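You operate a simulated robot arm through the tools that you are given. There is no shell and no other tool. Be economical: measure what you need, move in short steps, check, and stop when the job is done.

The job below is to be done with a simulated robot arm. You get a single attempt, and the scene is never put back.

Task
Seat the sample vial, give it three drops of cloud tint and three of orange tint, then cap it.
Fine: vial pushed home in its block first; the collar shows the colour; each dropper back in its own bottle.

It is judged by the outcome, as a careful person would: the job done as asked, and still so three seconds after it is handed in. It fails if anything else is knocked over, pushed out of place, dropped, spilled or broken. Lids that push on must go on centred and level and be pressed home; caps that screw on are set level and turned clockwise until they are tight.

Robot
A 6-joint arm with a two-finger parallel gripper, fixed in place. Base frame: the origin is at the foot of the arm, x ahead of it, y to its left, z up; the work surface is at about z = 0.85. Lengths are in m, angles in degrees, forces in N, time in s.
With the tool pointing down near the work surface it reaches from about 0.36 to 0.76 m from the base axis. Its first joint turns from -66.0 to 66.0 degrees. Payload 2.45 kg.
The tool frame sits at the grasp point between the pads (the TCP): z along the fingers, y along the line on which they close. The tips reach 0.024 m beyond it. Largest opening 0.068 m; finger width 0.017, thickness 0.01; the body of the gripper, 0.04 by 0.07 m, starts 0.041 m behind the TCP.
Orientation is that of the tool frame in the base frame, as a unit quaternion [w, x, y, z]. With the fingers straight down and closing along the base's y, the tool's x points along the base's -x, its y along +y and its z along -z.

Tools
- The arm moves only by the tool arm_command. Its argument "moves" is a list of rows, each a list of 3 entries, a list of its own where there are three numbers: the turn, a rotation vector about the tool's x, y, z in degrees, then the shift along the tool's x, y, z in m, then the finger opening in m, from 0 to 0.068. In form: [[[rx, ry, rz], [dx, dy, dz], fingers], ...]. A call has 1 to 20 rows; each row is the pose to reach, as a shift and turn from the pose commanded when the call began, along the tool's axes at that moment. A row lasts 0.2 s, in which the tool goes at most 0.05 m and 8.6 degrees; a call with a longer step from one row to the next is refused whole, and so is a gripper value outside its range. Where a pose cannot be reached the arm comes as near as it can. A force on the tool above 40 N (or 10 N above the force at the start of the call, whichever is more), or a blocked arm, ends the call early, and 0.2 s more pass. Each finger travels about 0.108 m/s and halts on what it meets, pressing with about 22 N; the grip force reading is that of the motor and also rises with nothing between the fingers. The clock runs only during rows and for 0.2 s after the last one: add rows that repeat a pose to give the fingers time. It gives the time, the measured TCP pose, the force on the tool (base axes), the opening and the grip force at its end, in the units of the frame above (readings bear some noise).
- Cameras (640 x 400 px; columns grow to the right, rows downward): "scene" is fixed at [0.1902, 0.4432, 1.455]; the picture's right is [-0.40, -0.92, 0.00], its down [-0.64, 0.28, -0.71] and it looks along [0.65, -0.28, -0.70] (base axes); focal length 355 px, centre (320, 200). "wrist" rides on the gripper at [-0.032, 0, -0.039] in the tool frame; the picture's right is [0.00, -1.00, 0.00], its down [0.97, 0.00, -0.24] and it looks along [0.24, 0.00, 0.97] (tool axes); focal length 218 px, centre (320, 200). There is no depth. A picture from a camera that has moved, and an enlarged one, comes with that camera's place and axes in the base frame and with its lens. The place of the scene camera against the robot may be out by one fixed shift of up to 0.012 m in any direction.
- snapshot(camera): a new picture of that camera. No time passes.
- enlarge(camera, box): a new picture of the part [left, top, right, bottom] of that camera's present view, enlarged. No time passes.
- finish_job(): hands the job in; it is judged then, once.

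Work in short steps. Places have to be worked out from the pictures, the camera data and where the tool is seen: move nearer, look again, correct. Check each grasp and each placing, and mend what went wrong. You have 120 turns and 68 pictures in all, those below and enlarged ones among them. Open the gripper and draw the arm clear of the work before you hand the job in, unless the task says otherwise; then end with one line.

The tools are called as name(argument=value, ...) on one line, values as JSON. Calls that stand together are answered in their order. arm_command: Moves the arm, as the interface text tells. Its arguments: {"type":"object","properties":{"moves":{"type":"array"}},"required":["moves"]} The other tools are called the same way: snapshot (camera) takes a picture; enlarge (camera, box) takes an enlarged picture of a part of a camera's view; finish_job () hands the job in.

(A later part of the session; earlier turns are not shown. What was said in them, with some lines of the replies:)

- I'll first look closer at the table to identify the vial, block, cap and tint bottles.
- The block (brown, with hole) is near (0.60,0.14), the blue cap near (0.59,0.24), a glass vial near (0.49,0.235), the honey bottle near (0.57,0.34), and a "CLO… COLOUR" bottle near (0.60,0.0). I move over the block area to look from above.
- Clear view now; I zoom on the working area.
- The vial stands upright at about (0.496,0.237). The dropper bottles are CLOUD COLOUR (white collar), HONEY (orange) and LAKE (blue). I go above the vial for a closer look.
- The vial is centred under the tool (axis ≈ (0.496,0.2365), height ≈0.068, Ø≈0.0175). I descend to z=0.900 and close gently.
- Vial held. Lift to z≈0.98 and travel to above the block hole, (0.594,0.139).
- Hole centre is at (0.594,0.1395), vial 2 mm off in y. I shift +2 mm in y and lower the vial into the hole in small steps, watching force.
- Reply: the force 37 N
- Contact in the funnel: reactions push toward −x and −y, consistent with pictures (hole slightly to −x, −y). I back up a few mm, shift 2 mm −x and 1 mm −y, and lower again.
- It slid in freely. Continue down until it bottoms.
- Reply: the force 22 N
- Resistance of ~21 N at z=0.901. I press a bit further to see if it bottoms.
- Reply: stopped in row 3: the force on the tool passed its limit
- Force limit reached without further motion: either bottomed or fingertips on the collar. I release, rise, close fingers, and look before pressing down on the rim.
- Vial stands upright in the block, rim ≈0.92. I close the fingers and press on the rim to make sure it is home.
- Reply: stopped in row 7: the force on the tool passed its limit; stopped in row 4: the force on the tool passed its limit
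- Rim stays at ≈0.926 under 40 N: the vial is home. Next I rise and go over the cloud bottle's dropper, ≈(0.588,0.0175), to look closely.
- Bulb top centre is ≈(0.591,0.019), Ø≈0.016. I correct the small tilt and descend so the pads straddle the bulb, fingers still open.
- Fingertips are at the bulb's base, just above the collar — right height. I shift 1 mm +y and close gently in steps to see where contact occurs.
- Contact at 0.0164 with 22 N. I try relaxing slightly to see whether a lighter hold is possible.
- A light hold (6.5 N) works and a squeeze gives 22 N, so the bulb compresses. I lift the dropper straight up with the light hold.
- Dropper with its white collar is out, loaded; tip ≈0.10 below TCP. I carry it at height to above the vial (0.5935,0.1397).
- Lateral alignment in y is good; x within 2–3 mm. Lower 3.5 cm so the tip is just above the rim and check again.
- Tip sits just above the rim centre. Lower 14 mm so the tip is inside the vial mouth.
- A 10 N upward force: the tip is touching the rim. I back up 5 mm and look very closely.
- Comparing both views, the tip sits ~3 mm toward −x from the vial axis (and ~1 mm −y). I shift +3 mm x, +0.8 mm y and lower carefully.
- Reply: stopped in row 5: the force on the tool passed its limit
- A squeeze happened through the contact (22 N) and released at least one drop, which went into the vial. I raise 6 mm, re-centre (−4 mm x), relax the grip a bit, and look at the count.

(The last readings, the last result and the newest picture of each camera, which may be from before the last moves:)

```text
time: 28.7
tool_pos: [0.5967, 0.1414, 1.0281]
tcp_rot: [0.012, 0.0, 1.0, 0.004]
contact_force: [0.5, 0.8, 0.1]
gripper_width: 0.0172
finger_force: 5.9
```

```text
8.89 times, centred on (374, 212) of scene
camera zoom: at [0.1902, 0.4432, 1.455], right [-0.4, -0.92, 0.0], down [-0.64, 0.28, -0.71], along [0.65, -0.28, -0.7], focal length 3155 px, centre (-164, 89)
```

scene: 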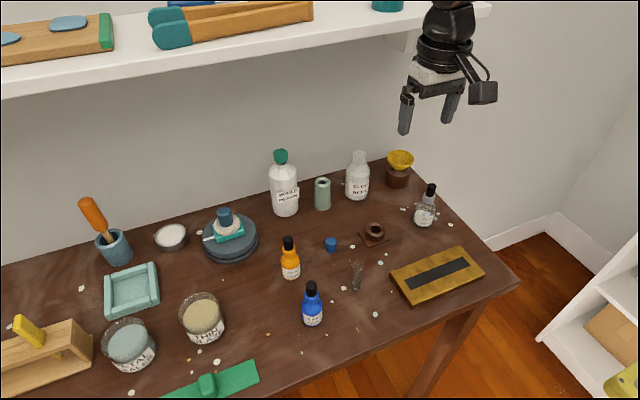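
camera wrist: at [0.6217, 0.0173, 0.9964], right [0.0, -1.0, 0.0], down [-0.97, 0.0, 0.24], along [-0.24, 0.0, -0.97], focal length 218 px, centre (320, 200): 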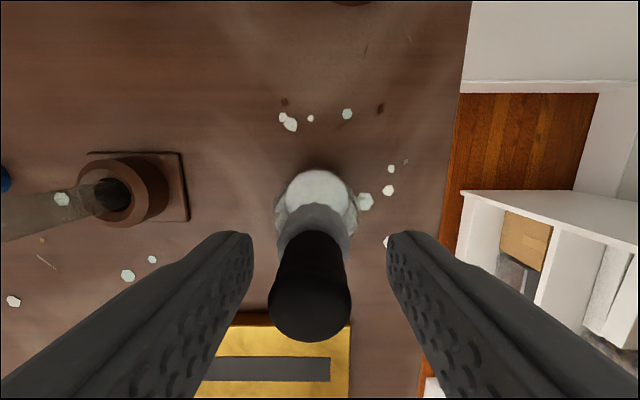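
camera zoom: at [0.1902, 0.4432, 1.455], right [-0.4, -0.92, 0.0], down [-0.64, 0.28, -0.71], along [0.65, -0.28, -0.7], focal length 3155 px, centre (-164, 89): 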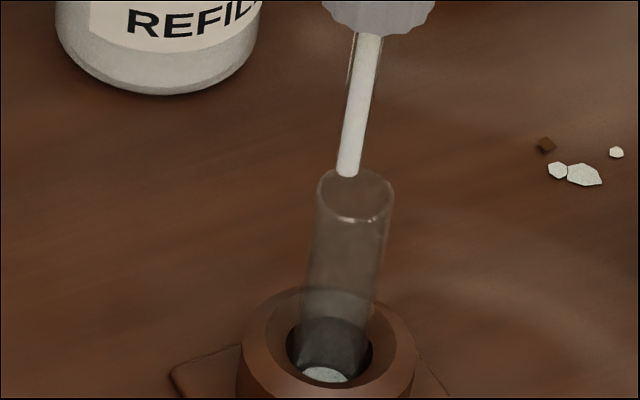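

The vial shows a small white puddle. I fix the tilt (+1.4° about y), which brings the tip over the rim centre, without lowering.

arm_command(moves=[[[0, 0.7, 0], [0, 0, 0], 0.0163], [[0, 1.4, 0], [0, 0, 0], 0.0163], [[0, 1.4, 0], [0, 0, 0], 0.0163]])

enlarge(camera="scene", box=[357, 190, 392, 235])

enlarge(camera="wrist", box=[295, 150, 345, 200])

```text
time: 29.5
tool_pos: [0.5972, 0.1413, 1.0301]
tcp_rot: [-0.001, 0.001, 1.0, 0.003]
contact_force: [-0.9, 0.7, -0.2]
gripper_width: 0.0174
finger_force: 0.9
```

```text
8.89 times, centred on (374, 212) of scene
camera zoom: at [0.1902, 0.4432, 1.455], right [-0.4, -0.92, 0.0], down [-0.64, 0.28, -0.71], along [0.65, -0.28, -0.7], focal length 3155 px, centre (-164, 89)
```

zoom: 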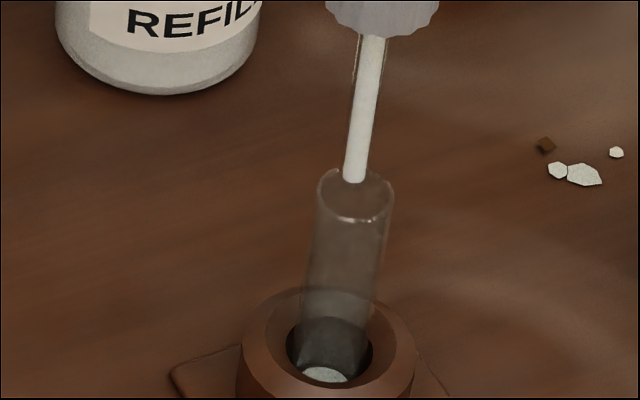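

```text
8.00 times, centred on (320, 175) of wrist
camera zoom: at [0.628, 0.1403, 1.0673], right [0.0, -1.0, -0.01], down [-0.97, 0.0, 0.24], along [-0.24, 0.01, -0.97], focal length 1746 px, centre (320, 400)
```

zoom: 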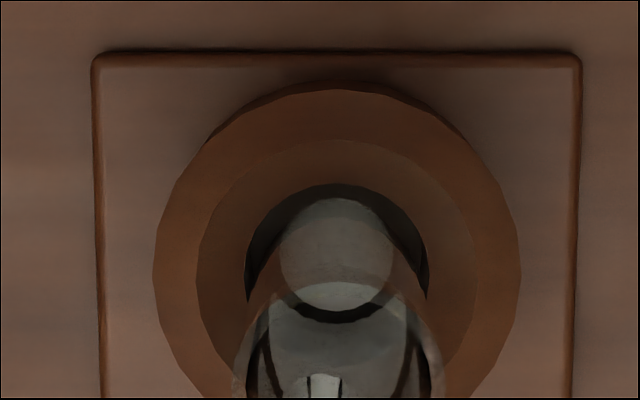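

Tip is centred over the mouth. One squeeze now.

arm_command(moves=[[[0, 0, 0], [0, 0, 0], 0.015], [[0, 0, 0], [0, 0, 0], 0.0145]])

enlarge(camera="scene", box=[357, 190, 392, 235])

```text
time: 30.1
tool_pos: [0.598, 0.1413, 1.0282]
tcp_rot: [0.0, 0.0, 1.0, 0.003]
contact_force: [-0.3, 0.3, -0.4]
gripper_width: 0.0163
finger_force: 22.0
```

```text
8.89 times, centred on (374, 212) of scene
camera zoom: at [0.1902, 0.4432, 1.455], right [-0.4, -0.92, 0.0], down [-0.64, 0.28, -0.71], along [0.65, -0.28, -0.7], focal length 3155 px, centre (-164, 89)
```

zoom: 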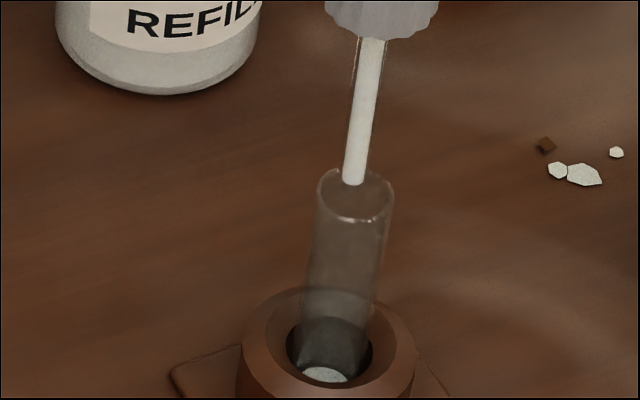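

arm_command(moves=[[[0, 0, 0], [0, 0, 0], 0.0163], [[0, 0, 0], [0, 0, 0], 0.0163]])

enlarge(camera="scene", box=[357, 205, 387, 240])

```text
time: 30.7
tool_pos: [0.5977, 0.141, 1.0296]
tcp_rot: [0.0, -0.001, 1.0, 0.004]
contact_force: [-0.8, 0.2, 1.4]
gripper_width: 0.0177
finger_force: 6.0
```

```text
11.43 times, centred on (372, 222) of scene
camera zoom: at [0.1902, 0.4432, 1.455], right [-0.4, -0.92, 0.0], down [-0.64, 0.28, -0.71], along [0.65, -0.28, -0.7], focal length 4056 px, centre (-274, -57)
```

zoom: 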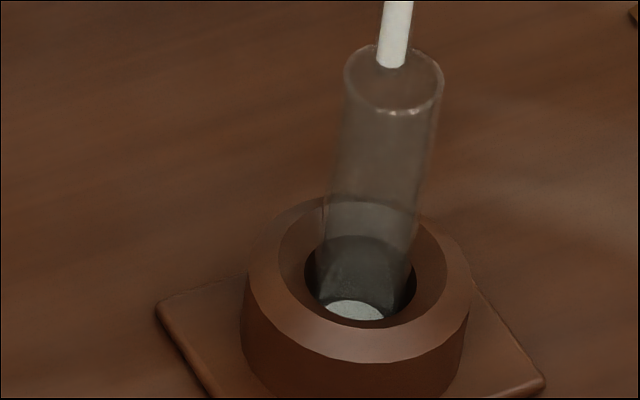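

I take a very high zoom on the puddle to establish a level reference for counting drops.

enlarge(camera="scene", box=[363, 222, 383, 234])

```text
16.00 times, centred on (373, 228) of scene
camera zoom: at [0.1902, 0.4432, 1.455], right [-0.4, -0.92, 0.0], down [-0.64, 0.28, -0.71], along [0.65, -0.28, -0.7], focal length 5678 px, centre (-528, -248)
```

zoom: 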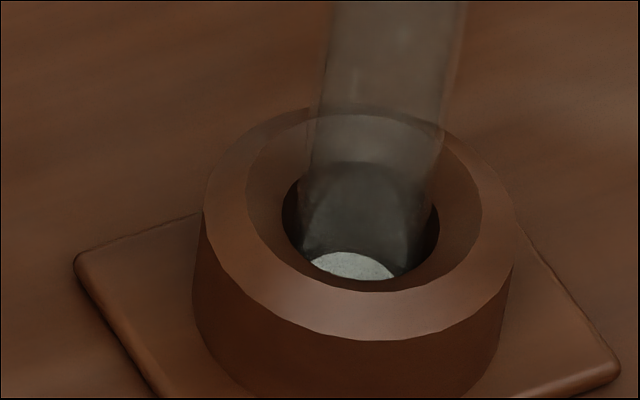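

arm_command(moves=[[[0, 0, 0], [0, 0, 0], 0.0145]])

enlarge(camera="scene", box=[363, 222, 383, 234])

```text
time: 31.1
tool_pos: [0.5968, 0.1411, 1.0303]
tcp_rot: [0.0, -0.001, 1.0, 0.003]
contact_force: [-1.1, 0.2, 1.3]
gripper_width: 0.0162
finger_force: 22.0
```

```text
16.00 times, centred on (373, 228) of scene
camera zoom: at [0.1902, 0.4432, 1.455], right [-0.4, -0.92, 0.0], down [-0.64, 0.28, -0.71], along [0.65, -0.28, -0.7], focal length 5678 px, centre (-528, -248)
```

zoom: 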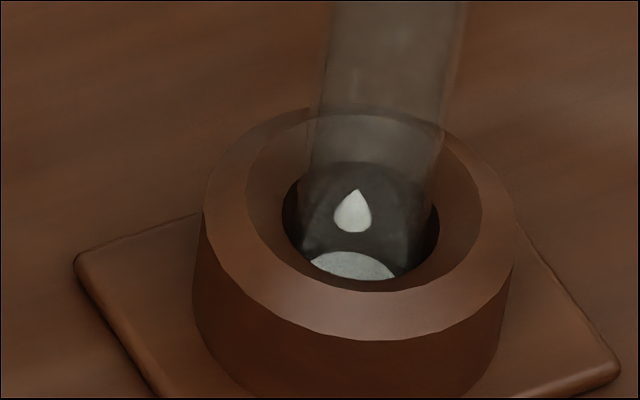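

A drop is visible in flight. I release the squeeze and take the same view to see how the level changes on landing.

arm_command(moves=[[[0, 0, 0], [0, 0, 0], 0.0163]])

enlarge(camera="scene", box=[363, 222, 383, 234])

```text
time: 31.5
tool_pos: [0.5979, 0.1417, 1.0296]
tcp_rot: [-0.001, -0.001, 1.0, 0.003]
contact_force: [0.6, 0.3, -0.2]
gripper_width: 0.0172
finger_force: 6.0
```

```text
16.00 times, centred on (373, 228) of scene
camera zoom: at [0.1902, 0.4432, 1.455], right [-0.4, -0.92, 0.0], down [-0.64, 0.28, -0.71], along [0.65, -0.28, -0.7], focal length 5678 px, centre (-528, -248)
```

zoom: 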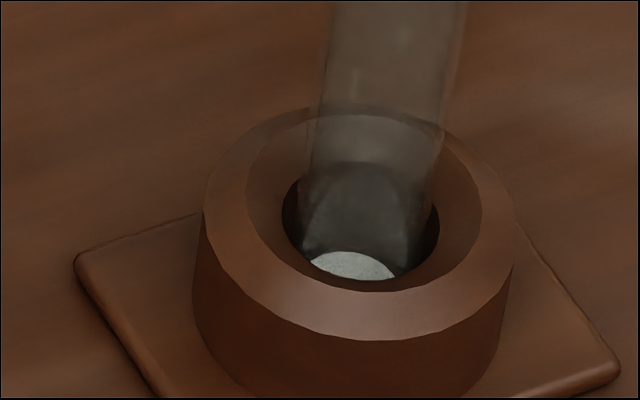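

Drops so far: one in the first (contact) squeeze, then two deliberate squeezes — three of cloud. I raise the dropper and carry it back above its own bottle for alignment.

arm_command(moves=[[[0, 0, 0], [0, 0, -0.02], 0.0163], [[0, 0, 0], [0, 0, -0.042], 0.0163], [[0, 0, 0], [0.001, -0.03, -0.042], 0.0163], [[0, 0, 0], [0.003, -0.065, -0.042], 0.0163], [[0, 0, 0], [0.005, -0.1, -0.042], 0.0163], [[0, 0, 0], [0.005, -0.1225, -0.042], 0.0163], [[0, 0, 0], [0.005, -0.1225, -0.035], 0.0163], [[0, 0, 0], [0.005, -0.1225, -0.035], 0.0163]])

enlarge(camera="scene", box=[400, 155, 445, 220])

enlarge(camera="wrist", box=[270, 130, 370, 230])

```text
time: 33.3
tool_pos: [0.5913, 0.0182, 1.0646]
tcp_rot: [0.0, -0.001, 1.0, 0.004]
contact_force: [0.1, -0.9, -0.4]
gripper_width: 0.017
finger_force: 6.2
```

```text
6.15 times, centred on (422, 188) of scene
camera zoom: at [0.1902, 0.4431, 1.455], right [-0.4, -0.92, 0.0], down [-0.64, 0.28, -0.71], along [0.65, -0.28, -0.7], focal length 2184 px, centre (-311, 277)
```

zoom: 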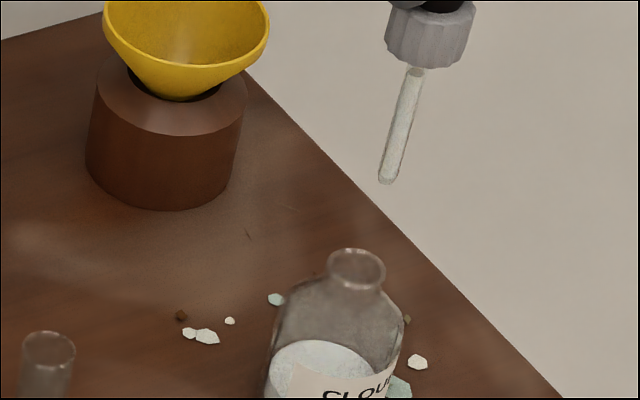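

```text
4.00 times, centred on (320, 180) of wrist
camera zoom: at [0.6229, 0.0179, 1.1023], right [0.0, -1.0, -0.01], down [-0.97, 0.0, 0.24], along [-0.24, 0.01, -0.97], focal length 873 px, centre (320, 280)
```

zoom: 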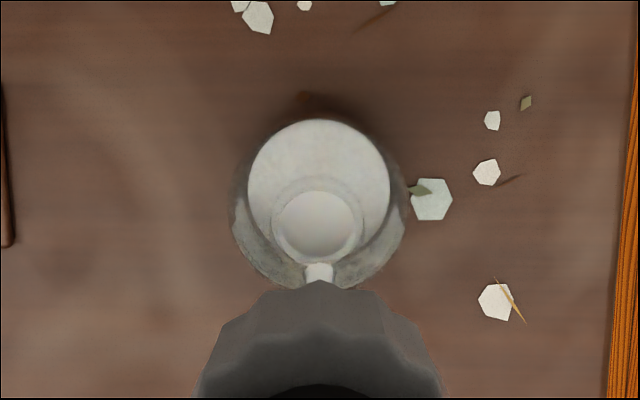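

The tip and bottle neck line up within 1 mm. I lower the dropper into the bottle in steps.

arm_command(moves=[[[0, 0, 0], [0, 0, 0.015], 0.0163], [[0, 0, 0], [0, 0, 0.03], 0.0163], [[0, 0, 0], [0, 0, 0.045], 0.0163], [[0, 0, 0], [0, 0, 0.06], 0.0163], [[0, 0, 0], [0, 0, 0.075], 0.0163], [[0, 0, 0], [0, 0, 0.09], 0.0163], [[0, 0, 0], [0, 0, 0.096], 0.0163], [[0, 0, 0], [0, 0, 0.1], 0.0163], [[0, 0, 0], [0, 0, 0.103], 0.0163]])

```text
time: 35.3
tool_pos: [0.5925, 0.0182, 0.9623]
tcp_rot: [0.0, 0.0, 1.0, 0.004]
contact_force: [0.4, 0.4, 0.6]
gripper_width: 0.0173
finger_force: 6.0
```

No resistance so far at z=0.962; continue to seat it.

arm_command(moves=[[[0, 0, 0], [0, 0, 0.002], 0.0163], [[0, 0, 0], [0, 0, 0.004], 0.0163], [[0, 0, 0], [0, 0, 0.006], 0.0163], [[0, 0, 0], [0, 0, 0.006], 0.0163]])

enlarge(camera="scene", box=[395, 170, 455, 235])

```text
time: 36.3
tool_pos: [0.5939, 0.0194, 0.9572]
tcp_rot: [0.002, 0.0, 1.0, 0.003]
contact_force: [-4.0, -1.0, 24.6]
gripper_width: 0.0172
finger_force: 0.4
```

```text
6.15 times, centred on (425, 202) of scene
camera zoom: at [0.1896, 0.4431, 1.4551], right [-0.4, -0.92, 0.0], down [-0.64, 0.28, -0.71], along [0.66, -0.28, -0.7], focal length 2184 px, centre (-326, 185)
```

zoom: 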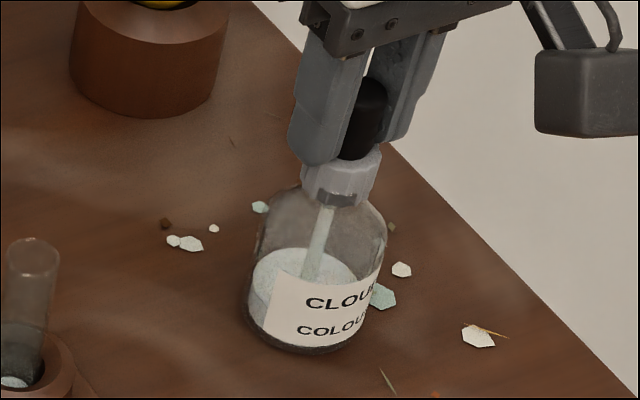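

Dropper is seated (25 N). I release and rise, then move toward the honey bottle at (≈0.57,0.34), staying high.

arm_command(moves=[[[0, 0, 0], [0.001, 0, -0.001], 0.02], [[0, 0, 0], [0.001, 0, -0.001], 0.035], [[0, 0, 0], [0.001, 0, -0.02], 0.04], [[0, 0, 0], [0.001, 0, -0.05], 0.04], [[0, 0, 0], [0.001, 0, -0.09], 0.04], [[0, 0, 0], [0.001, 0, -0.1], 0.04]])

arm_command(moves=[[[0, 0, 0], [0.002, 0.045, 0], 0.04], [[0, 0, 0], [0.005, 0.09, 0], 0.04], [[0, 0, 0], [0.01, 0.135, 0], 0.04], [[0, 0, 0], [0.013, 0.18, 0], 0.04], [[0, 0, 0], [0.017, 0.225, 0], 0.04], [[0, 0, 0], [0.02, 0.27, 0], 0.04], [[0, 0, 0], [0.024, 0.31, 0], 0.04], [[0, 0, 0], [0.024, 0.325, 0.0], 0.04], [[0, 0, 0], [0.024, 0.325, 0], 0.04]])

snapshot(camera="wrist")

snapshot(camera="scene")

```text
time: 37.7
tool_pos: [0.5908, 0.0188, 1.0559]
tcp_rot: [-0.001, -0.001, 1.0, 0.003]
contact_force: [-0.8, 0.2, -0.9]
gripper_width: 0.0398
finger_force: 0.1
```

```text
time: 39.7
tool_pos: [0.5662, 0.345, 1.0576]
tcp_rot: [-0.001, 0.001, 1.0, 0.002]
contact_force: [-0.3, 0.2, 0.4]
gripper_width: 0.04
finger_force: 0.1
```

```text
16 pictures are left
camera wrist: at [0.5966, 0.344, 1.095], right [0.0, -1.0, -0.01], down [-0.97, 0.0, 0.24], along [-0.24, 0.01, -0.97], focal length 218 px, centre (320, 200)
```

wrist: 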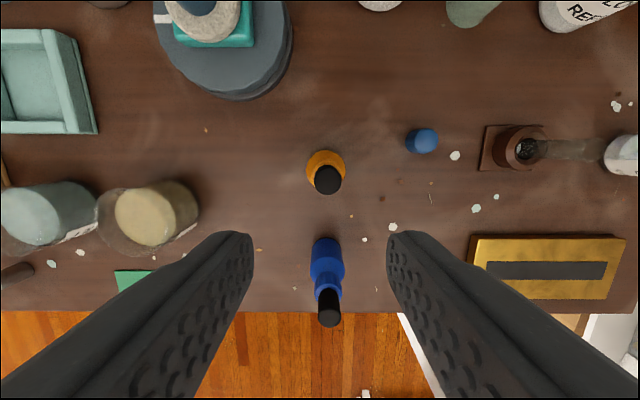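

```text
15 pictures are left
```

scene: 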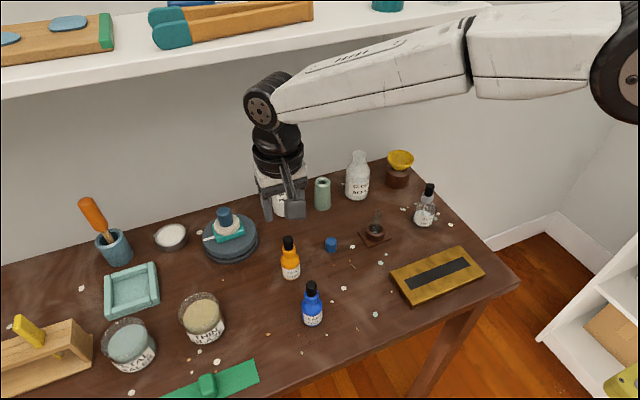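

Cloud bottle is intact with its dropper in. Honey's bulb is at ≈(0.577,0.340); I align and descend to z≈0.959, fingers open, then check.

arm_command(moves=[[[0, 0, 0], [-0.0108, -0.0048, 0], 0.04], [[0, 0, 0], [-0.0108, -0.0048, 0.035], 0.04], [[0, 0, 0], [-0.0108, -0.0048, 0.07], 0.04], [[0, 0, 0], [-0.0108, -0.0048, 0.09], 0.04], [[0, 0, 0], [-0.0108, -0.0048, 0.0985], 0.04], [[0, 0, 0], [-0.0108, -0.0048, 0.0985], 0.04]])

snapshot(camera="wrist")

```text
time: 41.1
tool_pos: [0.579, 0.3387, 0.9582]
tcp_rot: [0.0, -0.001, 1.0, 0.003]
contact_force: [-0.1, -0.8, -0.2]
gripper_width: 0.0402
finger_force: 0.1
```

```text
14 pictures are left
camera wrist: at [0.6096, 0.3378, 0.9965], right [0.0, -1.0, -0.01], down [-0.97, 0.0, 0.24], along [-0.24, 0.01, -0.97], focal length 218 px, centre (320, 200)
```

wrist: 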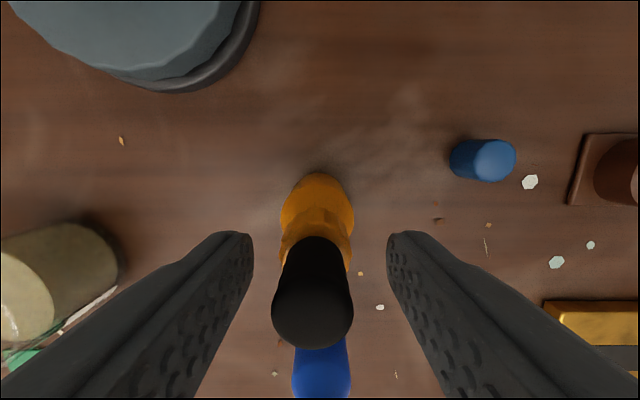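

Same geometry as the cloud grasp, offset ~1.5 mm in x. I adjust and close to the light hold.

arm_command(moves=[[[0, 0, 0], [0.0015, 0.001, 0], 0.03], [[0, 0, 0], [0.0015, 0.001, 0], 0.022], [[0, 0, 0], [0.0015, 0.001, 0], 0.018], [[0, 0, 0], [0.0015, 0.001, 0], 0.016], [[0, 0, 0], [0.0015, 0.001, 0], 0.016]])

```text
time: 42.3
tool_pos: [0.5779, 0.339, 0.9592]
tcp_rot: [0.0, -0.001, 1.0, 0.004]
contact_force: [0.3, -0.7, 0.3]
gripper_width: 0.017
finger_force: 0.6
```

arm_command(moves=[[[0, 0, 0], [0, 0, -0.005], 0.0159], [[0, 0, 0], [0, 0, -0.015], 0.0159], [[0, 0, 0], [0, 0, -0.03], 0.0159], [[0, 0, 0], [0, 0, -0.05], 0.0159], [[0, 0, 0], [0, 0, -0.07], 0.0159], [[0, 0, 0], [0, 0, -0.09], 0.0159], [[0, 0, 0], [0, 0, -0.115], 0.0159], [[0, 0, 0], [0, 0, -0.115], 0.0159]])

snapshot(camera="scene")

```text
time: 44.1
tool_pos: [0.575, 0.3401, 1.0742]
tcp_rot: [0.0, -0.001, 1.0, 0.003]
contact_force: [-0.4, 0.5, 0.6]
gripper_width: 0.0171
finger_force: 5.9
```

```text
13 pictures are left
```

scene: 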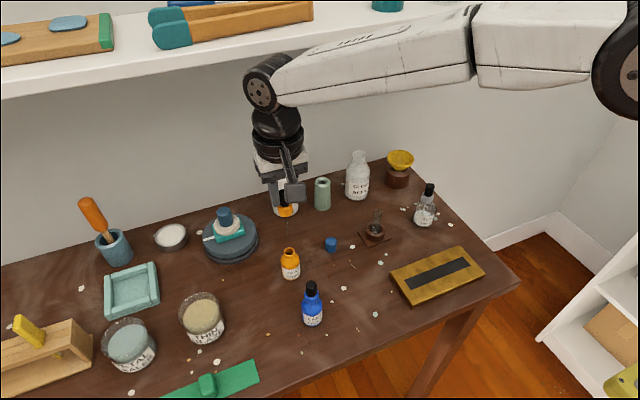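

Orange dropper is out. I carry it to above the vial at (0.597,0.1405), staying high, then lower to just above the rim.

arm_command(moves=[[[0, 0, 0], [-0.004, -0.03, 0], 0.0161], [[0, 0, 0], [-0.008, -0.065, 0], 0.0161], [[0, 0, 0], [-0.012, -0.1, 0], 0.0161], [[0, 0, 0], [-0.016, -0.135, 0], 0.0161], [[0, 0, 0], [-0.02, -0.17, 0], 0.0161], [[0, 0, 0], [-0.0208, -0.19, 0], 0.0161], [[0, 0, 0], [-0.0208, -0.1995, 0], 0.0161], [[0, 0, 0], [-0.0208, -0.1995, 0.02], 0.0161], [[0, 0, 0], [-0.0208, -0.1995, 0.036], 0.0161], [[0, 0, 0], [-0.0208, -0.1995, 0.036], 0.0161]])

enlarge(camera="scene", box=[357, 185, 392, 230])

enlarge(camera="wrist", box=[295, 150, 345, 200])

```text
time: 46.3
tool_pos: [0.5973, 0.1401, 1.0362]
tcp_rot: [0.001, -0.001, 1.0, 0.004]
contact_force: [0.5, 0.1, -0.5]
gripper_width: 0.017
finger_force: 1.1
```

```text
8.89 times, centred on (374, 208) of scene
camera zoom: at [0.1902, 0.4432, 1.455], right [-0.4, -0.92, 0.0], down [-0.64, 0.28, -0.71], along [0.65, -0.28, -0.7], focal length 3155 px, centre (-164, 133)
```

zoom: 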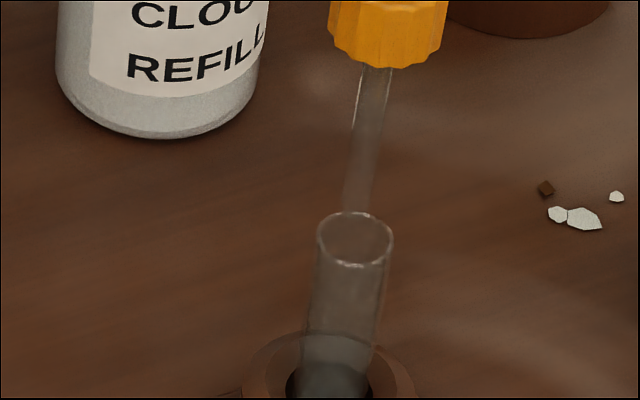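

```text
8.00 times, centred on (320, 175) of wrist
camera zoom: at [0.6276, 0.1399, 1.0746], right [0.0, -1.0, -0.01], down [-0.97, 0.0, 0.24], along [-0.24, 0.01, -0.97], focal length 1746 px, centre (320, 400)
```

zoom: 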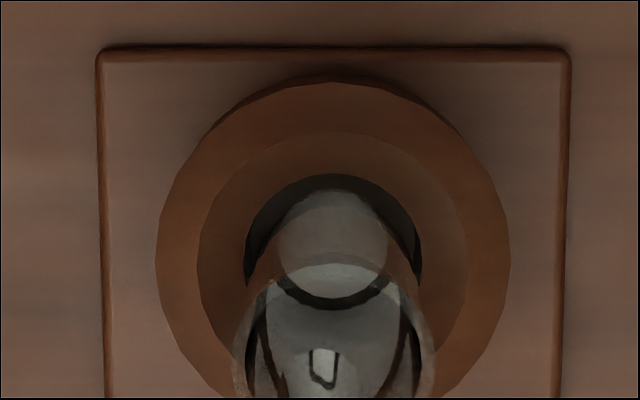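

The orange tube is empty — it must be filled by squeezing and releasing while in the bottle (which I happened to do with the cloud one). I retrace to the honey bottle.

arm_command(moves=[[[0, 0, 0], [0, 0, -0.02], 0.0161], [[0, 0, 0], [0, 0, -0.036], 0.0161], [[0, 0, 0], [0.004, 0.03, -0.036], 0.0161], [[0, 0, 0], [0.008, 0.065, -0.036], 0.0161], [[0, 0, 0], [0.012, 0.1, -0.036], 0.0161], [[0, 0, 0], [0.016, 0.135, -0.036], 0.0161], [[0, 0, 0], [0.02, 0.17, -0.036], 0.0161], [[0, 0, 0], [0.0208, 0.19, -0.036], 0.0161], [[0, 0, 0], [0.0208, 0.1995, -0.036], 0.0161], [[0, 0, 0], [0.0208, 0.1995, -0.036], 0.0161]])

enlarge(camera="wrist", box=[270, 130, 370, 230])

```text
time: 48.5
tool_pos: [0.5763, 0.3406, 1.0742]
tcp_rot: [0.0, 0.0, 1.0, 0.002]
contact_force: [-1.2, -0.7, -0.2]
gripper_width: 0.0172
finger_force: 0.5
```

```text
4.00 times, centred on (320, 180) of wrist
camera zoom: at [0.6064, 0.3387, 1.1124], right [0.0, -1.0, -0.01], down [-0.97, 0.0, 0.24], along [-0.24, 0.01, -0.97], focal length 873 px, centre (320, 280)
```

zoom: 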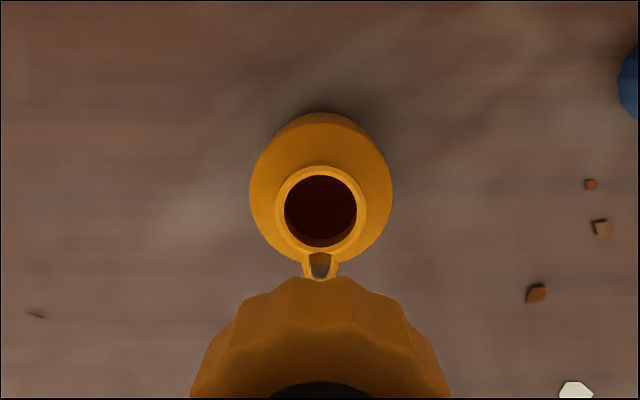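

Aligned over the neck. Lower into the bottle.

arm_command(moves=[[[0, 0, 0], [0, 0, 0.02], 0.0161], [[0, 0, 0], [0, 0, 0.04], 0.0161], [[0, 0, 0], [0, 0, 0.06], 0.0161], [[0, 0, 0], [0, 0, 0.08], 0.0161], [[0, 0, 0], [0, 0, 0.095], 0.0161], [[0, 0, 0], [0, 0, 0.106], 0.0161], [[0, 0, 0], [0, 0, 0.111], 0.0161], [[0, 0, 0], [0, 0, 0.1135], 0.0161], [[0, 0, 0], [0, 0, 0.1135], 0.0161]])

```text
time: 50.5
tool_pos: [0.5766, 0.3408, 0.9598]
tcp_rot: [0.001, 0.0, 1.0, 0.002]
contact_force: [0.2, 0.0, -0.8]
gripper_width: 0.017
finger_force: 5.9
```

Dropper is in the bottle with no resistance. Now squeeze fully, hold, release to the light hold, wait, and lift.

arm_command(moves=[[[0, 0, 0], [0, 0, 0], 0.0145], [[0, 0, 0], [0, 0, 0], 0.0145], [[0, 0, 0], [0, 0, 0], 0.0145], [[0, 0, 0], [0, 0, 0], 0.016], [[0, 0, 0], [0, 0, 0], 0.0162], [[0, 0, 0], [0, 0, 0], 0.0162], [[0, 0, 0], [0, 0, 0], 0.0162]])

arm_command(moves=[[[0, 0, 0], [0, 0, -0.005], 0.0162], [[0, 0, 0], [0, 0, -0.015], 0.0162], [[0, 0, 0], [0, 0, -0.03], 0.0162], [[0, 0, 0], [0, 0, -0.05], 0.0162], [[0, 0, 0], [0, 0, -0.07], 0.0162], [[0, 0, 0], [0, 0, -0.09], 0.0162], [[0, 0, 0], [0, 0, -0.115], 0.0162], [[0, 0, 0], [0, 0, -0.115], 0.0162]])

enlarge(camera="scene", box=[255, 180, 335, 260])

```text
time: 52.1
tool_pos: [0.5759, 0.3402, 0.96]
tcp_rot: [-0.001, 0.0, 1.0, 0.004]
contact_force: [0.3, -0.9, -0.5]
gripper_width: 0.0172
finger_force: 0.6
```

```text
time: 53.9
tool_pos: [0.5755, 0.3384, 1.0748]
tcp_rot: [0.0, 0.0, 1.0, 0.003]
contact_force: [-0.2, 0.2, -0.8]
gripper_width: 0.0169
finger_force: 6.1
```

```text
5.00 times, centred on (295, 220) of scene
camera zoom: at [0.1902, 0.4432, 1.455], right [-0.4, -0.92, 0.0], down [-0.64, 0.28, -0.71], along [0.65, -0.28, -0.7], focal length 1774 px, centre (445, 100)
```

zoom: 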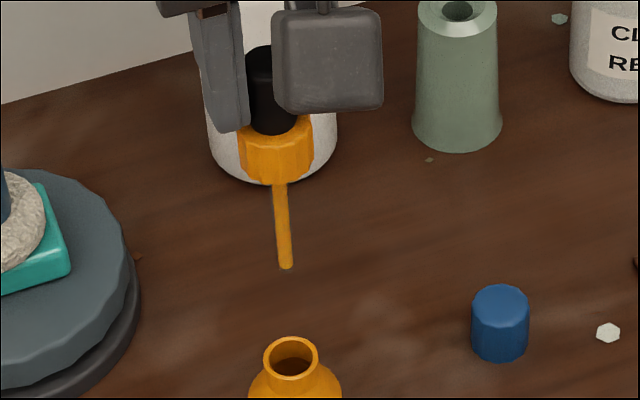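

Orange tint is loaded. Carry it to the vial by the same path, tip just above the rim.

arm_command(moves=[[[0, 0, 0], [-0.004, -0.03, 0], 0.0162], [[0, 0, 0], [-0.008, -0.065, 0], 0.0162], [[0, 0, 0], [-0.012, -0.1, 0], 0.0162], [[0, 0, 0], [-0.016, -0.135, 0], 0.0162], [[0, 0, 0], [-0.02, -0.17, 0], 0.0162], [[0, 0, 0], [-0.0208, -0.19, 0], 0.0162], [[0, 0, 0], [-0.0208, -0.1995, 0], 0.0162], [[0, 0, 0], [-0.0208, -0.1995, 0.02], 0.0162], [[0, 0, 0], [-0.0208, -0.1995, 0.036], 0.0162], [[0, 0, 0], [-0.0208, -0.1995, 0.041], 0.0162], [[0, 0, 0], [-0.0208, -0.1995, 0.041], 0.0162]])

enlarge(camera="scene", box=[357, 190, 392, 235])

```text
time: 56.3
tool_pos: [0.5994, 0.1394, 1.0334]
tcp_rot: [-0.001, -0.001, 1.0, 0.002]
contact_force: [-0.7, -0.1, -0.1]
gripper_width: 0.0169
finger_force: 6.3
```

```text
8.89 times, centred on (374, 212) of scene
camera zoom: at [0.1902, 0.4432, 1.455], right [-0.4, -0.92, 0.0], down [-0.64, 0.28, -0.71], along [0.65, -0.28, -0.7], focal length 3155 px, centre (-164, 89)
```

zoom: 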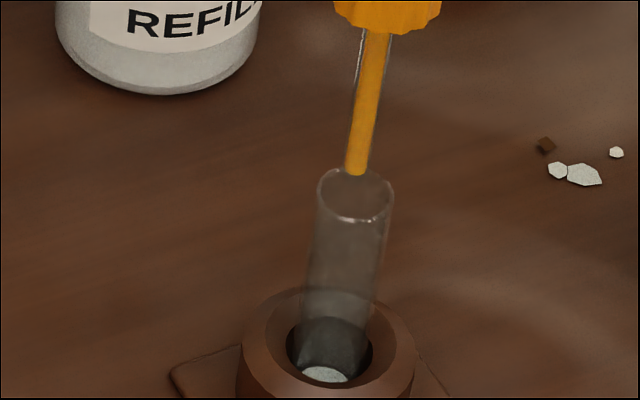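

Tip position over the mouth matches the successful cloud position. First orange squeeze, picture taken while squeezed.

arm_command(moves=[[[0, 0, 0], [0, 0, 0], 0.0145]])

enlarge(camera="scene", box=[357, 190, 392, 235])

arm_command(moves=[[[0, 0, 0], [0, 0, 0], 0.0163], [[0, 0, 0], [0, 0, 0], 0.0163]])

```text
time: 56.7
tool_pos: [0.5977, 0.1384, 1.0331]
tcp_rot: [-0.001, 0.0, 1.0, 0.003]
contact_force: [0.2, -0.5, 0.5]
gripper_width: 0.0162
finger_force: 21.7
```

```text
8.89 times, centred on (374, 212) of scene
camera zoom: at [0.1902, 0.4432, 1.455], right [-0.4, -0.92, 0.0], down [-0.64, 0.28, -0.71], along [0.65, -0.28, -0.7], focal length 3155 px, centre (-164, 89)
```

zoom: 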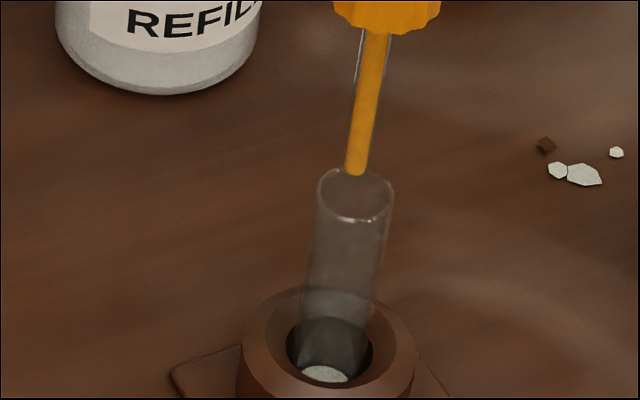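

```text
time: 57.3
tool_pos: [0.5993, 0.1378, 1.0326]
tcp_rot: [0.0, -0.001, 1.0, 0.003]
contact_force: [0.2, -0.1, -0.7]
gripper_width: 0.0174
finger_force: 5.9
```

enlarge(camera="scene", box=[363, 222, 383, 234])

```text
16.00 times, centred on (373, 228) of scene
camera zoom: at [0.1902, 0.4432, 1.455], right [-0.4, -0.92, 0.0], down [-0.64, 0.28, -0.71], along [0.65, -0.28, -0.7], focal length 5678 px, centre (-528, -248)
```

zoom: 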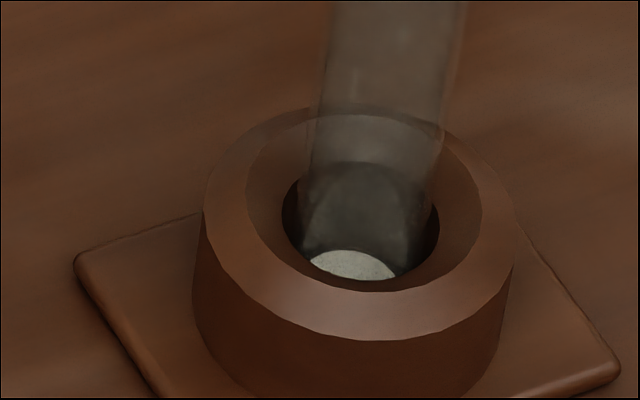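

The puddle has turned slightly yellowish: one orange drop landed. Two more squeezes, each fully released.

arm_command(moves=[[[0, 0, 0], [0, 0, 0], 0.0145], [[0, 0, 0], [0, 0, 0], 0.0145], [[0, 0, 0], [0, 0, 0], 0.0163], [[0, 0, 0], [0, 0, 0], 0.0163]])

arm_command(moves=[[[0, 0, 0], [0, 0, 0], 0.0145], [[0, 0, 0], [0, 0, 0], 0.0145], [[0, 0, 0], [0, 0, 0], 0.0163], [[0, 0, 0], [0, 0, 0], 0.0163]])

enlarge(camera="scene", box=[363, 222, 383, 234])

```text
time: 58.3
tool_pos: [0.598, 0.1392, 1.0312]
tcp_rot: [0.0, 0.0, 1.0, 0.003]
contact_force: [0.0, -0.2, 0.1]
gripper_width: 0.0171
finger_force: 5.7
```

```text
time: 59.3
tool_pos: [0.5975, 0.1395, 1.0324]
tcp_rot: [0.001, -0.002, 1.0, 0.002]
contact_force: [-0.3, -0.3, -1.1]
gripper_width: 0.0172
finger_force: 5.8
```

```text
16.00 times, centred on (373, 228) of scene
camera zoom: at [0.1902, 0.4432, 1.455], right [-0.4, -0.92, 0.0], down [-0.64, 0.28, -0.71], along [0.65, -0.28, -0.7], focal length 5678 px, centre (-528, -248)
```

zoom: 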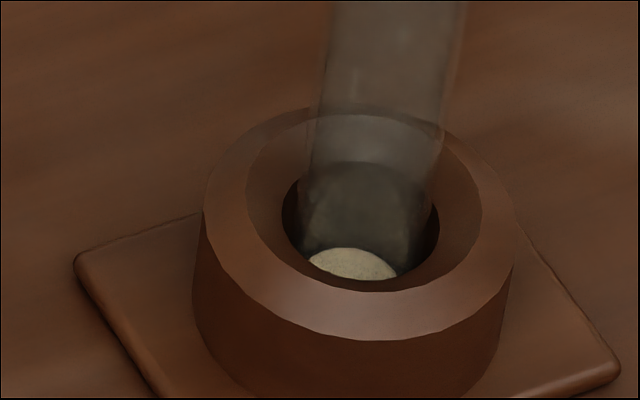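

Colour has moved on in equal steps — three orange drops in. I return the orange dropper to its bottle along the same path.

arm_command(moves=[[[0, 0, 0], [0, 0, -0.02], 0.0162], [[0, 0, 0], [0, 0, -0.041], 0.0162], [[0, 0, 0], [0.004, 0.03, -0.041], 0.0162], [[0, 0, 0], [0.008, 0.065, -0.041], 0.0162], [[0, 0, 0], [0.012, 0.1, -0.041], 0.0162], [[0, 0, 0], [0.016, 0.135, -0.041], 0.0162], [[0, 0, 0], [0.02, 0.17, -0.041], 0.0162], [[0, 0, 0], [0.0208, 0.19, -0.041], 0.0162], [[0, 0, 0], [0.0208, 0.1995, -0.041], 0.0162], [[0, 0, 0], [0.0208, 0.1995, -0.041], 0.0162]])

arm_command(moves=[[[0, 0, 0], [0, 0, 0.02], 0.0162], [[0, 0, 0], [0, 0, 0.04], 0.0162], [[0, 0, 0], [0, 0, 0.06], 0.0162], [[0, 0, 0], [0, 0, 0.08], 0.0162], [[0, 0, 0], [0, 0, 0.095], 0.0162], [[0, 0, 0], [0, 0, 0.106], 0.0162], [[0, 0, 0], [0, 0, 0.111], 0.0162], [[0, 0, 0], [0, 0, 0.1145], 0.0162], [[0, 0, 0], [0, 0, 0.1165], 0.0162], [[0, 0, 0], [0, 0, 0.1185], 0.0162]])

```text
time: 61.5
tool_pos: [0.5767, 0.34, 1.0749]
tcp_rot: [0.0, -0.001, 1.0, 0.003]
contact_force: [1.0, -0.3, -0.8]
gripper_width: 0.0175
finger_force: 5.8
```

```text
time: 63.7
tool_pos: [0.576, 0.3403, 0.9572]
tcp_rot: [0.0, -0.001, 1.0, 0.004]
contact_force: [-2.6, 0.7, 6.8]
gripper_width: 0.0172
finger_force: 6.1
```

Seated with light contact. Release, rise, and move above the blue cap at ≈(0.597,0.239).

arm_command(moves=[[[0, 0, 0], [0, 0, 0], 0.025], [[0, 0, 0], [0, 0, 0], 0.04], [[0, 0, 0], [0, 0, -0.03], 0.04], [[0, 0, 0], [0, 0, -0.07], 0.04], [[0, 0, 0], [-0.004, -0.02, -0.1], 0.04], [[0, 0, 0], [-0.012, -0.06, -0.09], 0.04], [[0, 0, 0], [-0.02, -0.095, -0.06], 0.04], [[0, 0, 0], [-0.021, -0.101, -0.02], 0.04], [[0, 0, 0], [-0.021, -0.101, 0.01], 0.04], [[0, 0, 0], [-0.021, -0.101, 0.01], 0.04]])

snapshot(camera="wrist")

```text
time: 65.9
tool_pos: [0.5967, 0.2386, 0.9457]
tcp_rot: [0.001, -0.001, 1.0, 0.004]
contact_force: [0.1, -0.5, -0.4]
gripper_width: 0.0399
finger_force: 0.0
```

```text
4 pictures are left
camera wrist: at [0.628, 0.2379, 0.9837], right [0.0, -1.0, -0.01], down [-0.97, 0.0, 0.24], along [-0.24, 0.01, -0.97], focal length 218 px, centre (320, 200)
```

wrist: 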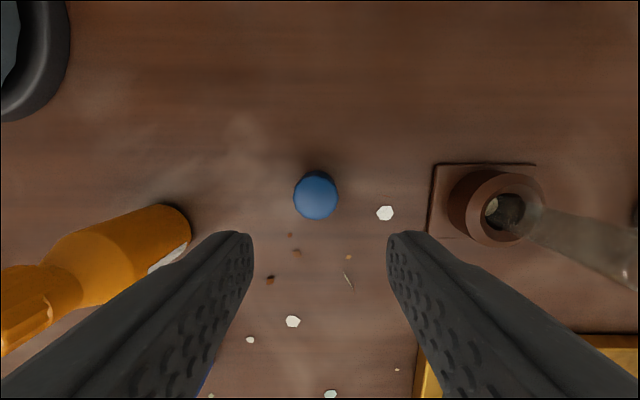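

Cap centre ≈(0.6005,0.241). I correct the small roll (0.46°), shift there, descend to z≈0.882 and close gently.

arm_command(moves=[[[0.46, 0, 0], [-0.0035, 0.002, 0.01], 0.04], [[0.46, 0, 0], [-0.0035, 0.002, 0.04], 0.04], [[0.46, 0, 0], [-0.0035, 0.002, 0.06], 0.04], [[0.46, 0, 0], [-0.0035, 0.002, 0.064], 0.04], [[0.46, 0, 0], [-0.0035, 0.002, 0.064], 0.03], [[0.46, 0, 0], [-0.0035, 0.002, 0.064], 0.025], [[0.46, 0, 0], [-0.0035, 0.002, 0.064], 0.021], [[0.46, 0, 0], [-0.0035, 0.002, 0.064], 0.018], [[0.46, 0, 0], [-0.0035, 0.002, 0.064], 0.016], [[0.46, 0, 0], [-0.0035, 0.002, 0.064], 0.016]])

```text
time: 68.1
tool_pos: [0.6022, 0.2426, 0.882]
tcp_rot: [0.0, -0.001, 1.0, -0.001]
contact_force: [0.0, -0.7, 0.5]
gripper_width: 0.0226
finger_force: 22.6
```

Cap gripped (Ø 0.0226). Lift and carry it above the vial, then check pose.

arm_command(moves=[[[0, 0, 0], [0, 0, -0.02], 0.016], [[0, 0, 0], [0, 0, -0.06], 0.016], [[0, 0, 0], [0, 0, -0.1], 0.016], [[0, 0, 0], [0.002, -0.03, -0.1], 0.016], [[0, 0, 0], [0.004, -0.06, -0.1], 0.016], [[0, 0, 0], [0.006, -0.09, -0.1], 0.016], [[0, 0, 0], [0.006, -0.1018, -0.1], 0.016], [[0, 0, 0], [0.006, -0.1018, -0.1], 0.016]])

arm_command(moves=[[[0, 0, 0], [0, 0, 0.005], 0.016], [[0, 0, 0], [0, 0, 0.01], 0.016], [[0, 0, 0], [0, 0, 0.015], 0.016], [[0, 0, 0], [0, 0, 0.015], 0.016]])

enlarge(camera="scene", box=[355, 185, 395, 225])

```text
time: 69.9
tool_pos: [0.594, 0.139, 0.9833]
tcp_rot: [0.001, -0.001, 1.0, -0.001]
contact_force: [-0.4, 0.3, 0.8]
gripper_width: 0.0229
finger_force: 22.2
```

```text
time: 70.9
tool_pos: [0.5946, 0.14, 0.9681]
tcp_rot: [0.0, -0.001, 1.0, 0.0]
contact_force: [-0.5, -0.4, -0.1]
gripper_width: 0.0229
finger_force: 21.9
```

```text
10.00 times, centred on (375, 205) of scene
camera zoom: at [0.1902, 0.4432, 1.455], right [-0.4, -0.92, 0.0], down [-0.64, 0.28, -0.71], along [0.65, -0.28, -0.7], focal length 3549 px, centre (-230, 150)
```

zoom: 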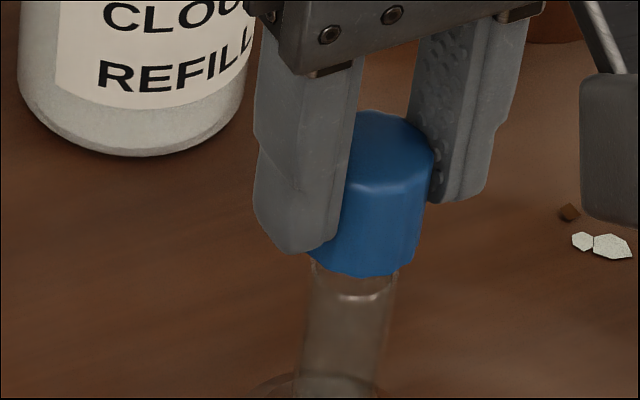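

From the picture the cap sits ~1.5 mm −x and ~1 mm −y of the vial axis, bottom ~9 mm above the rim. I shift accordingly and lower slowly watching forces.

arm_command(moves=[[[0, 0, 0], [-0.0014, 0.001, 0], 0.016], [[0, 0, 0], [-0.0014, 0.001, 0.004], 0.016], [[0, 0, 0], [-0.0014, 0.001, 0.007], 0.016], [[0, 0, 0], [-0.0014, 0.001, 0.009], 0.016], [[0, 0, 0], [-0.0014, 0.001, 0.011], 0.016], [[0, 0, 0], [-0.0014, 0.001, 0.012], 0.016]])

```text
time: 72.3
tool_pos: [0.5964, 0.1414, 0.9566]
tcp_rot: [0.002, -0.001, 1.0, 0.0]
contact_force: [-2.5, -0.8, 21.2]
gripper_width: 0.0231
finger_force: 21.5
```

Contact at rim height with 21 N. Press a little more to see whether it slides on.

arm_command(moves=[[[0, 0, 0], [0, 0, 0.001], 0.016], [[0, 0, 0], [0, 0, 0.002], 0.016], [[0, 0, 0], [0, 0, 0.003], 0.016]])

```text
time: 73.1
tool_pos: [0.5974, 0.1406, 0.9534]
tcp_rot: [0.001, -0.001, 1.0, 0.0]
contact_force: [3.1, 4.6, 20.9]
gripper_width: 0.0231
finger_force: 21.3
```

enlarge(camera="scene", box=[355, 185, 395, 225])

```text
10.00 times, centred on (375, 205) of scene
camera zoom: at [0.1899, 0.4432, 1.455], right [-0.4, -0.92, 0.0], down [-0.64, 0.28, -0.71], along [0.65, -0.28, -0.7], focal length 3549 px, centre (-230, 150)
```

zoom: 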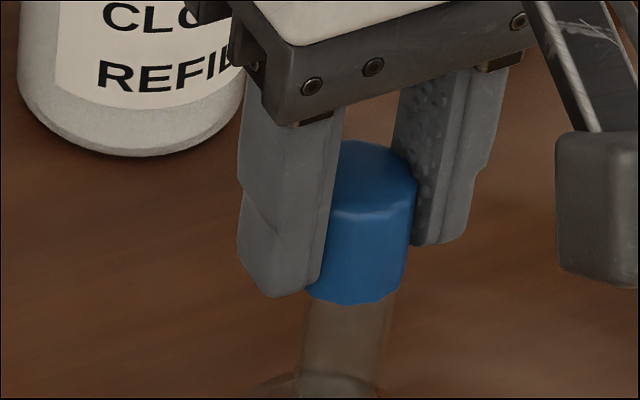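

The cap is centred over the vial, resting at the rim, and slipped ~5 mm up in my grip, so it needs pressing from above. I release, rise, and verify before pressing with closed fingers.

arm_command(moves=[[[0, 0, 0], [0, 0, -0.0005], 0.018], [[0, 0, 0], [0, 0, -0.0005], 0.024], [[0, 0, 0], [0, 0, -0.0005], 0.03], [[0, 0, 0], [0, 0, -0.0005], 0.04], [[0, 0, 0], [0, 0, -0.02], 0.04], [[0, 0, 0], [0, 0, -0.045], 0.03], [[0, 0, 0], [0, 0, -0.045], 0.0], [[0, 0, 0], [0, 0, -0.045], 0.0]])

enlarge(camera="wrist", box=[270, 140, 370, 240])

```text
time: 74.9
tool_pos: [0.5936, 0.1405, 0.9975]
tcp_rot: [0.0, -0.001, 1.0, -0.001]
contact_force: [-0.4, -0.5, -0.1]
gripper_width: 0.0
finger_force: 22.0
```

```text
4.00 times, centred on (320, 190) of wrist
camera zoom: at [0.6254, 0.1404, 1.0362], right [0.0, -1.0, 0.0], down [-0.97, 0.0, 0.24], along [-0.24, 0.0, -0.97], focal length 873 px, centre (320, 240)
```

zoom: 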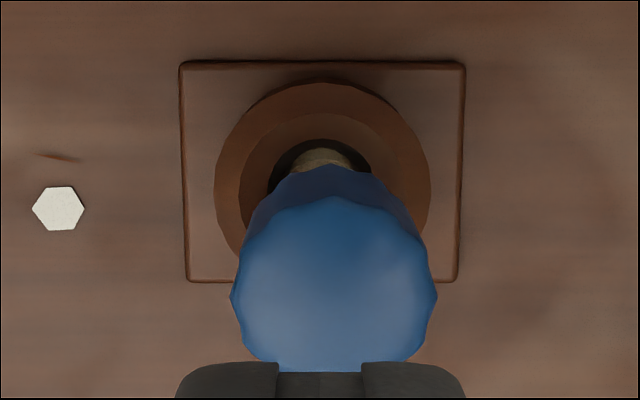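

The cap sits level on the vial, top ≈0.945 at ≈(0.597,0.139). I press down on its centre with the closed fingers.

arm_command(moves=[[[0, 0, 0], [-0.0015, -0.001, 0.012], 0.0], [[0, 0, 0], [-0.0015, -0.001, 0.02], 0.0], [[0, 0, 0], [-0.0015, -0.001, 0.025], 0.0], [[0, 0, 0], [-0.0015, -0.001, 0.027], 0.0], [[0, 0, 0], [-0.0015, -0.001, 0.029], 0.0], [[0, 0, 0], [-0.0015, -0.001, 0.031], 0.0], [[0, 0, 0], [-0.0015, -0.001, 0.033], 0.0], [[0, 0, 0], [-0.0015, -0.001, 0.035], 0.0], [[0, 0, 0], [-0.0015, -0.001, 0.037], 0.0], [[0, 0, 0], [-0.0015, -0.001, 0.039], 0.0], [[0, 0, 0], [-0.0015, -0.001, 0.041], 0.0]])

```text
time: 76.9
tool_pos: [0.5996, 0.141, 0.9658]
tcp_rot: [0.002, -0.001, 1.0, -0.001]
contact_force: [-5.5, -1.7, 9.7]
gripper_width: 0.0001
finger_force: 22.3
stopped in row 10: the force on the tool passed its limit (the readings are from after the stop); the commanded pose is now the measured one
```

arm_command(moves=[[[0, 0, 0], [0.002, 0, 0.001], 0.0], [[0, 0, 0], [0.002, 0, 0.003], 0.0], [[0, 0, 0], [0.002, 0, 0.005], 0.0], [[0, 0, 0], [0.002, 0, 0.007], 0.0], [[0, 0, 0], [0.002, 0, 0.009], 0.0]])

enlarge(camera="scene", box=[350, 190, 400, 240])

```text
time: 77.7
tool_pos: [0.6001, 0.1408, 0.9648]
tcp_rot: [0.005, 0.0, 1.0, 0.0]
contact_force: [-5.5, -2.6, 10.1]
gripper_width: 0.0001
finger_force: 22.4
stopped in row 4: the force on the tool passed its limit (the readings are from after the stop); the commanded pose is now the measured one
```

```text
8.00 times, centred on (375, 215) of scene
camera zoom: at [0.1898, 0.4431, 1.4551], right [-0.4, -0.92, 0.0], down [-0.64, 0.28, -0.71], along [0.65, -0.28, -0.7], focal length 2839 px, centre (-120, 80)
```

zoom: 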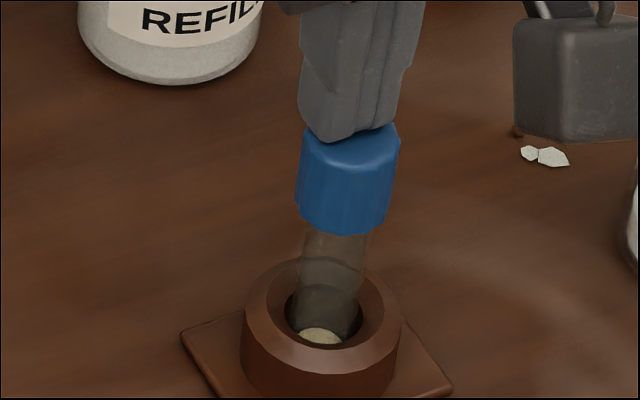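

The cap has gone down ~11 mm onto the vial, level. I press once more to see whether any travel is left.

arm_command(moves=[[[0, 0, 0], [0.003, 0, 0.002], 0.0], [[0, 0, 0], [0.003, 0, 0.004], 0.0], [[0, 0, 0], [0.003, 0, 0.005], 0.0], [[0, 0, 0], [0.003, 0, 0.0055], 0.0], [[0, 0, 0], [0.003, 0, 0.0055], 0.0]])

```text
time: 78.5
tool_pos: [0.5994, 0.1406, 0.9651]
tcp_rot: [0.01, 0.0, 1.0, 0.002]
contact_force: [-4.5, -2.5, 8.8]
gripper_width: 0.0002
finger_force: 21.7
stopped in row 3: the force on the tool passed its limit (the readings are from after the stop); the commanded pose is now the measured one
```

Same z (0.965) again: the cap is home. I rise clear, open the gripper and retreat.

arm_command(moves=[[[0, 0, 0], [0, 0, -0.01], 0.0], [[0, 0, 0], [0, 0, -0.04], 0.0], [[0, 0, 0], [0, 0, -0.08], 0.02], [[0, 0, 0], [0, 0, -0.12], 0.05], [[0, 0, 0], [0.02, 0, -0.16], 0.06], [[0, 0, 0], [0.06, 0, -0.19], 0.06], [[0, 0, 0], [0.1, 0, -0.2], 0.06], [[0, 0, 0], [0.1, 0, -0.2], 0.06]])

snapshot(camera="scene")

```text
time: 80.3
tool_pos: [0.496, 0.142, 1.1621]
tcp_rot: [0.011, 0.0, 1.0, 0.001]
contact_force: [-0.2, -0.5, 0.1]
gripper_width: 0.0598
finger_force: 0.1
```

```text
refused: no pictures are left
```

The arm is clear, the gripper is open, and no pictures are left. The last one, taken as I pressed the cap, showed it level on the vial, so I'm handing in.

finish_job()

```text
The job is handed in.
```

I handed the job in with the vial pushed home and capped and both droppers back in their own bottles; the cloud count is most likely three drops but could be four. An accidental first squeeze against the vial rim may have released two cloud drops instead of one. Three orange drops went in, judged by the colour change. I couldn't picture the orange dropper or the cap after letting go, because I ran out of pictures.
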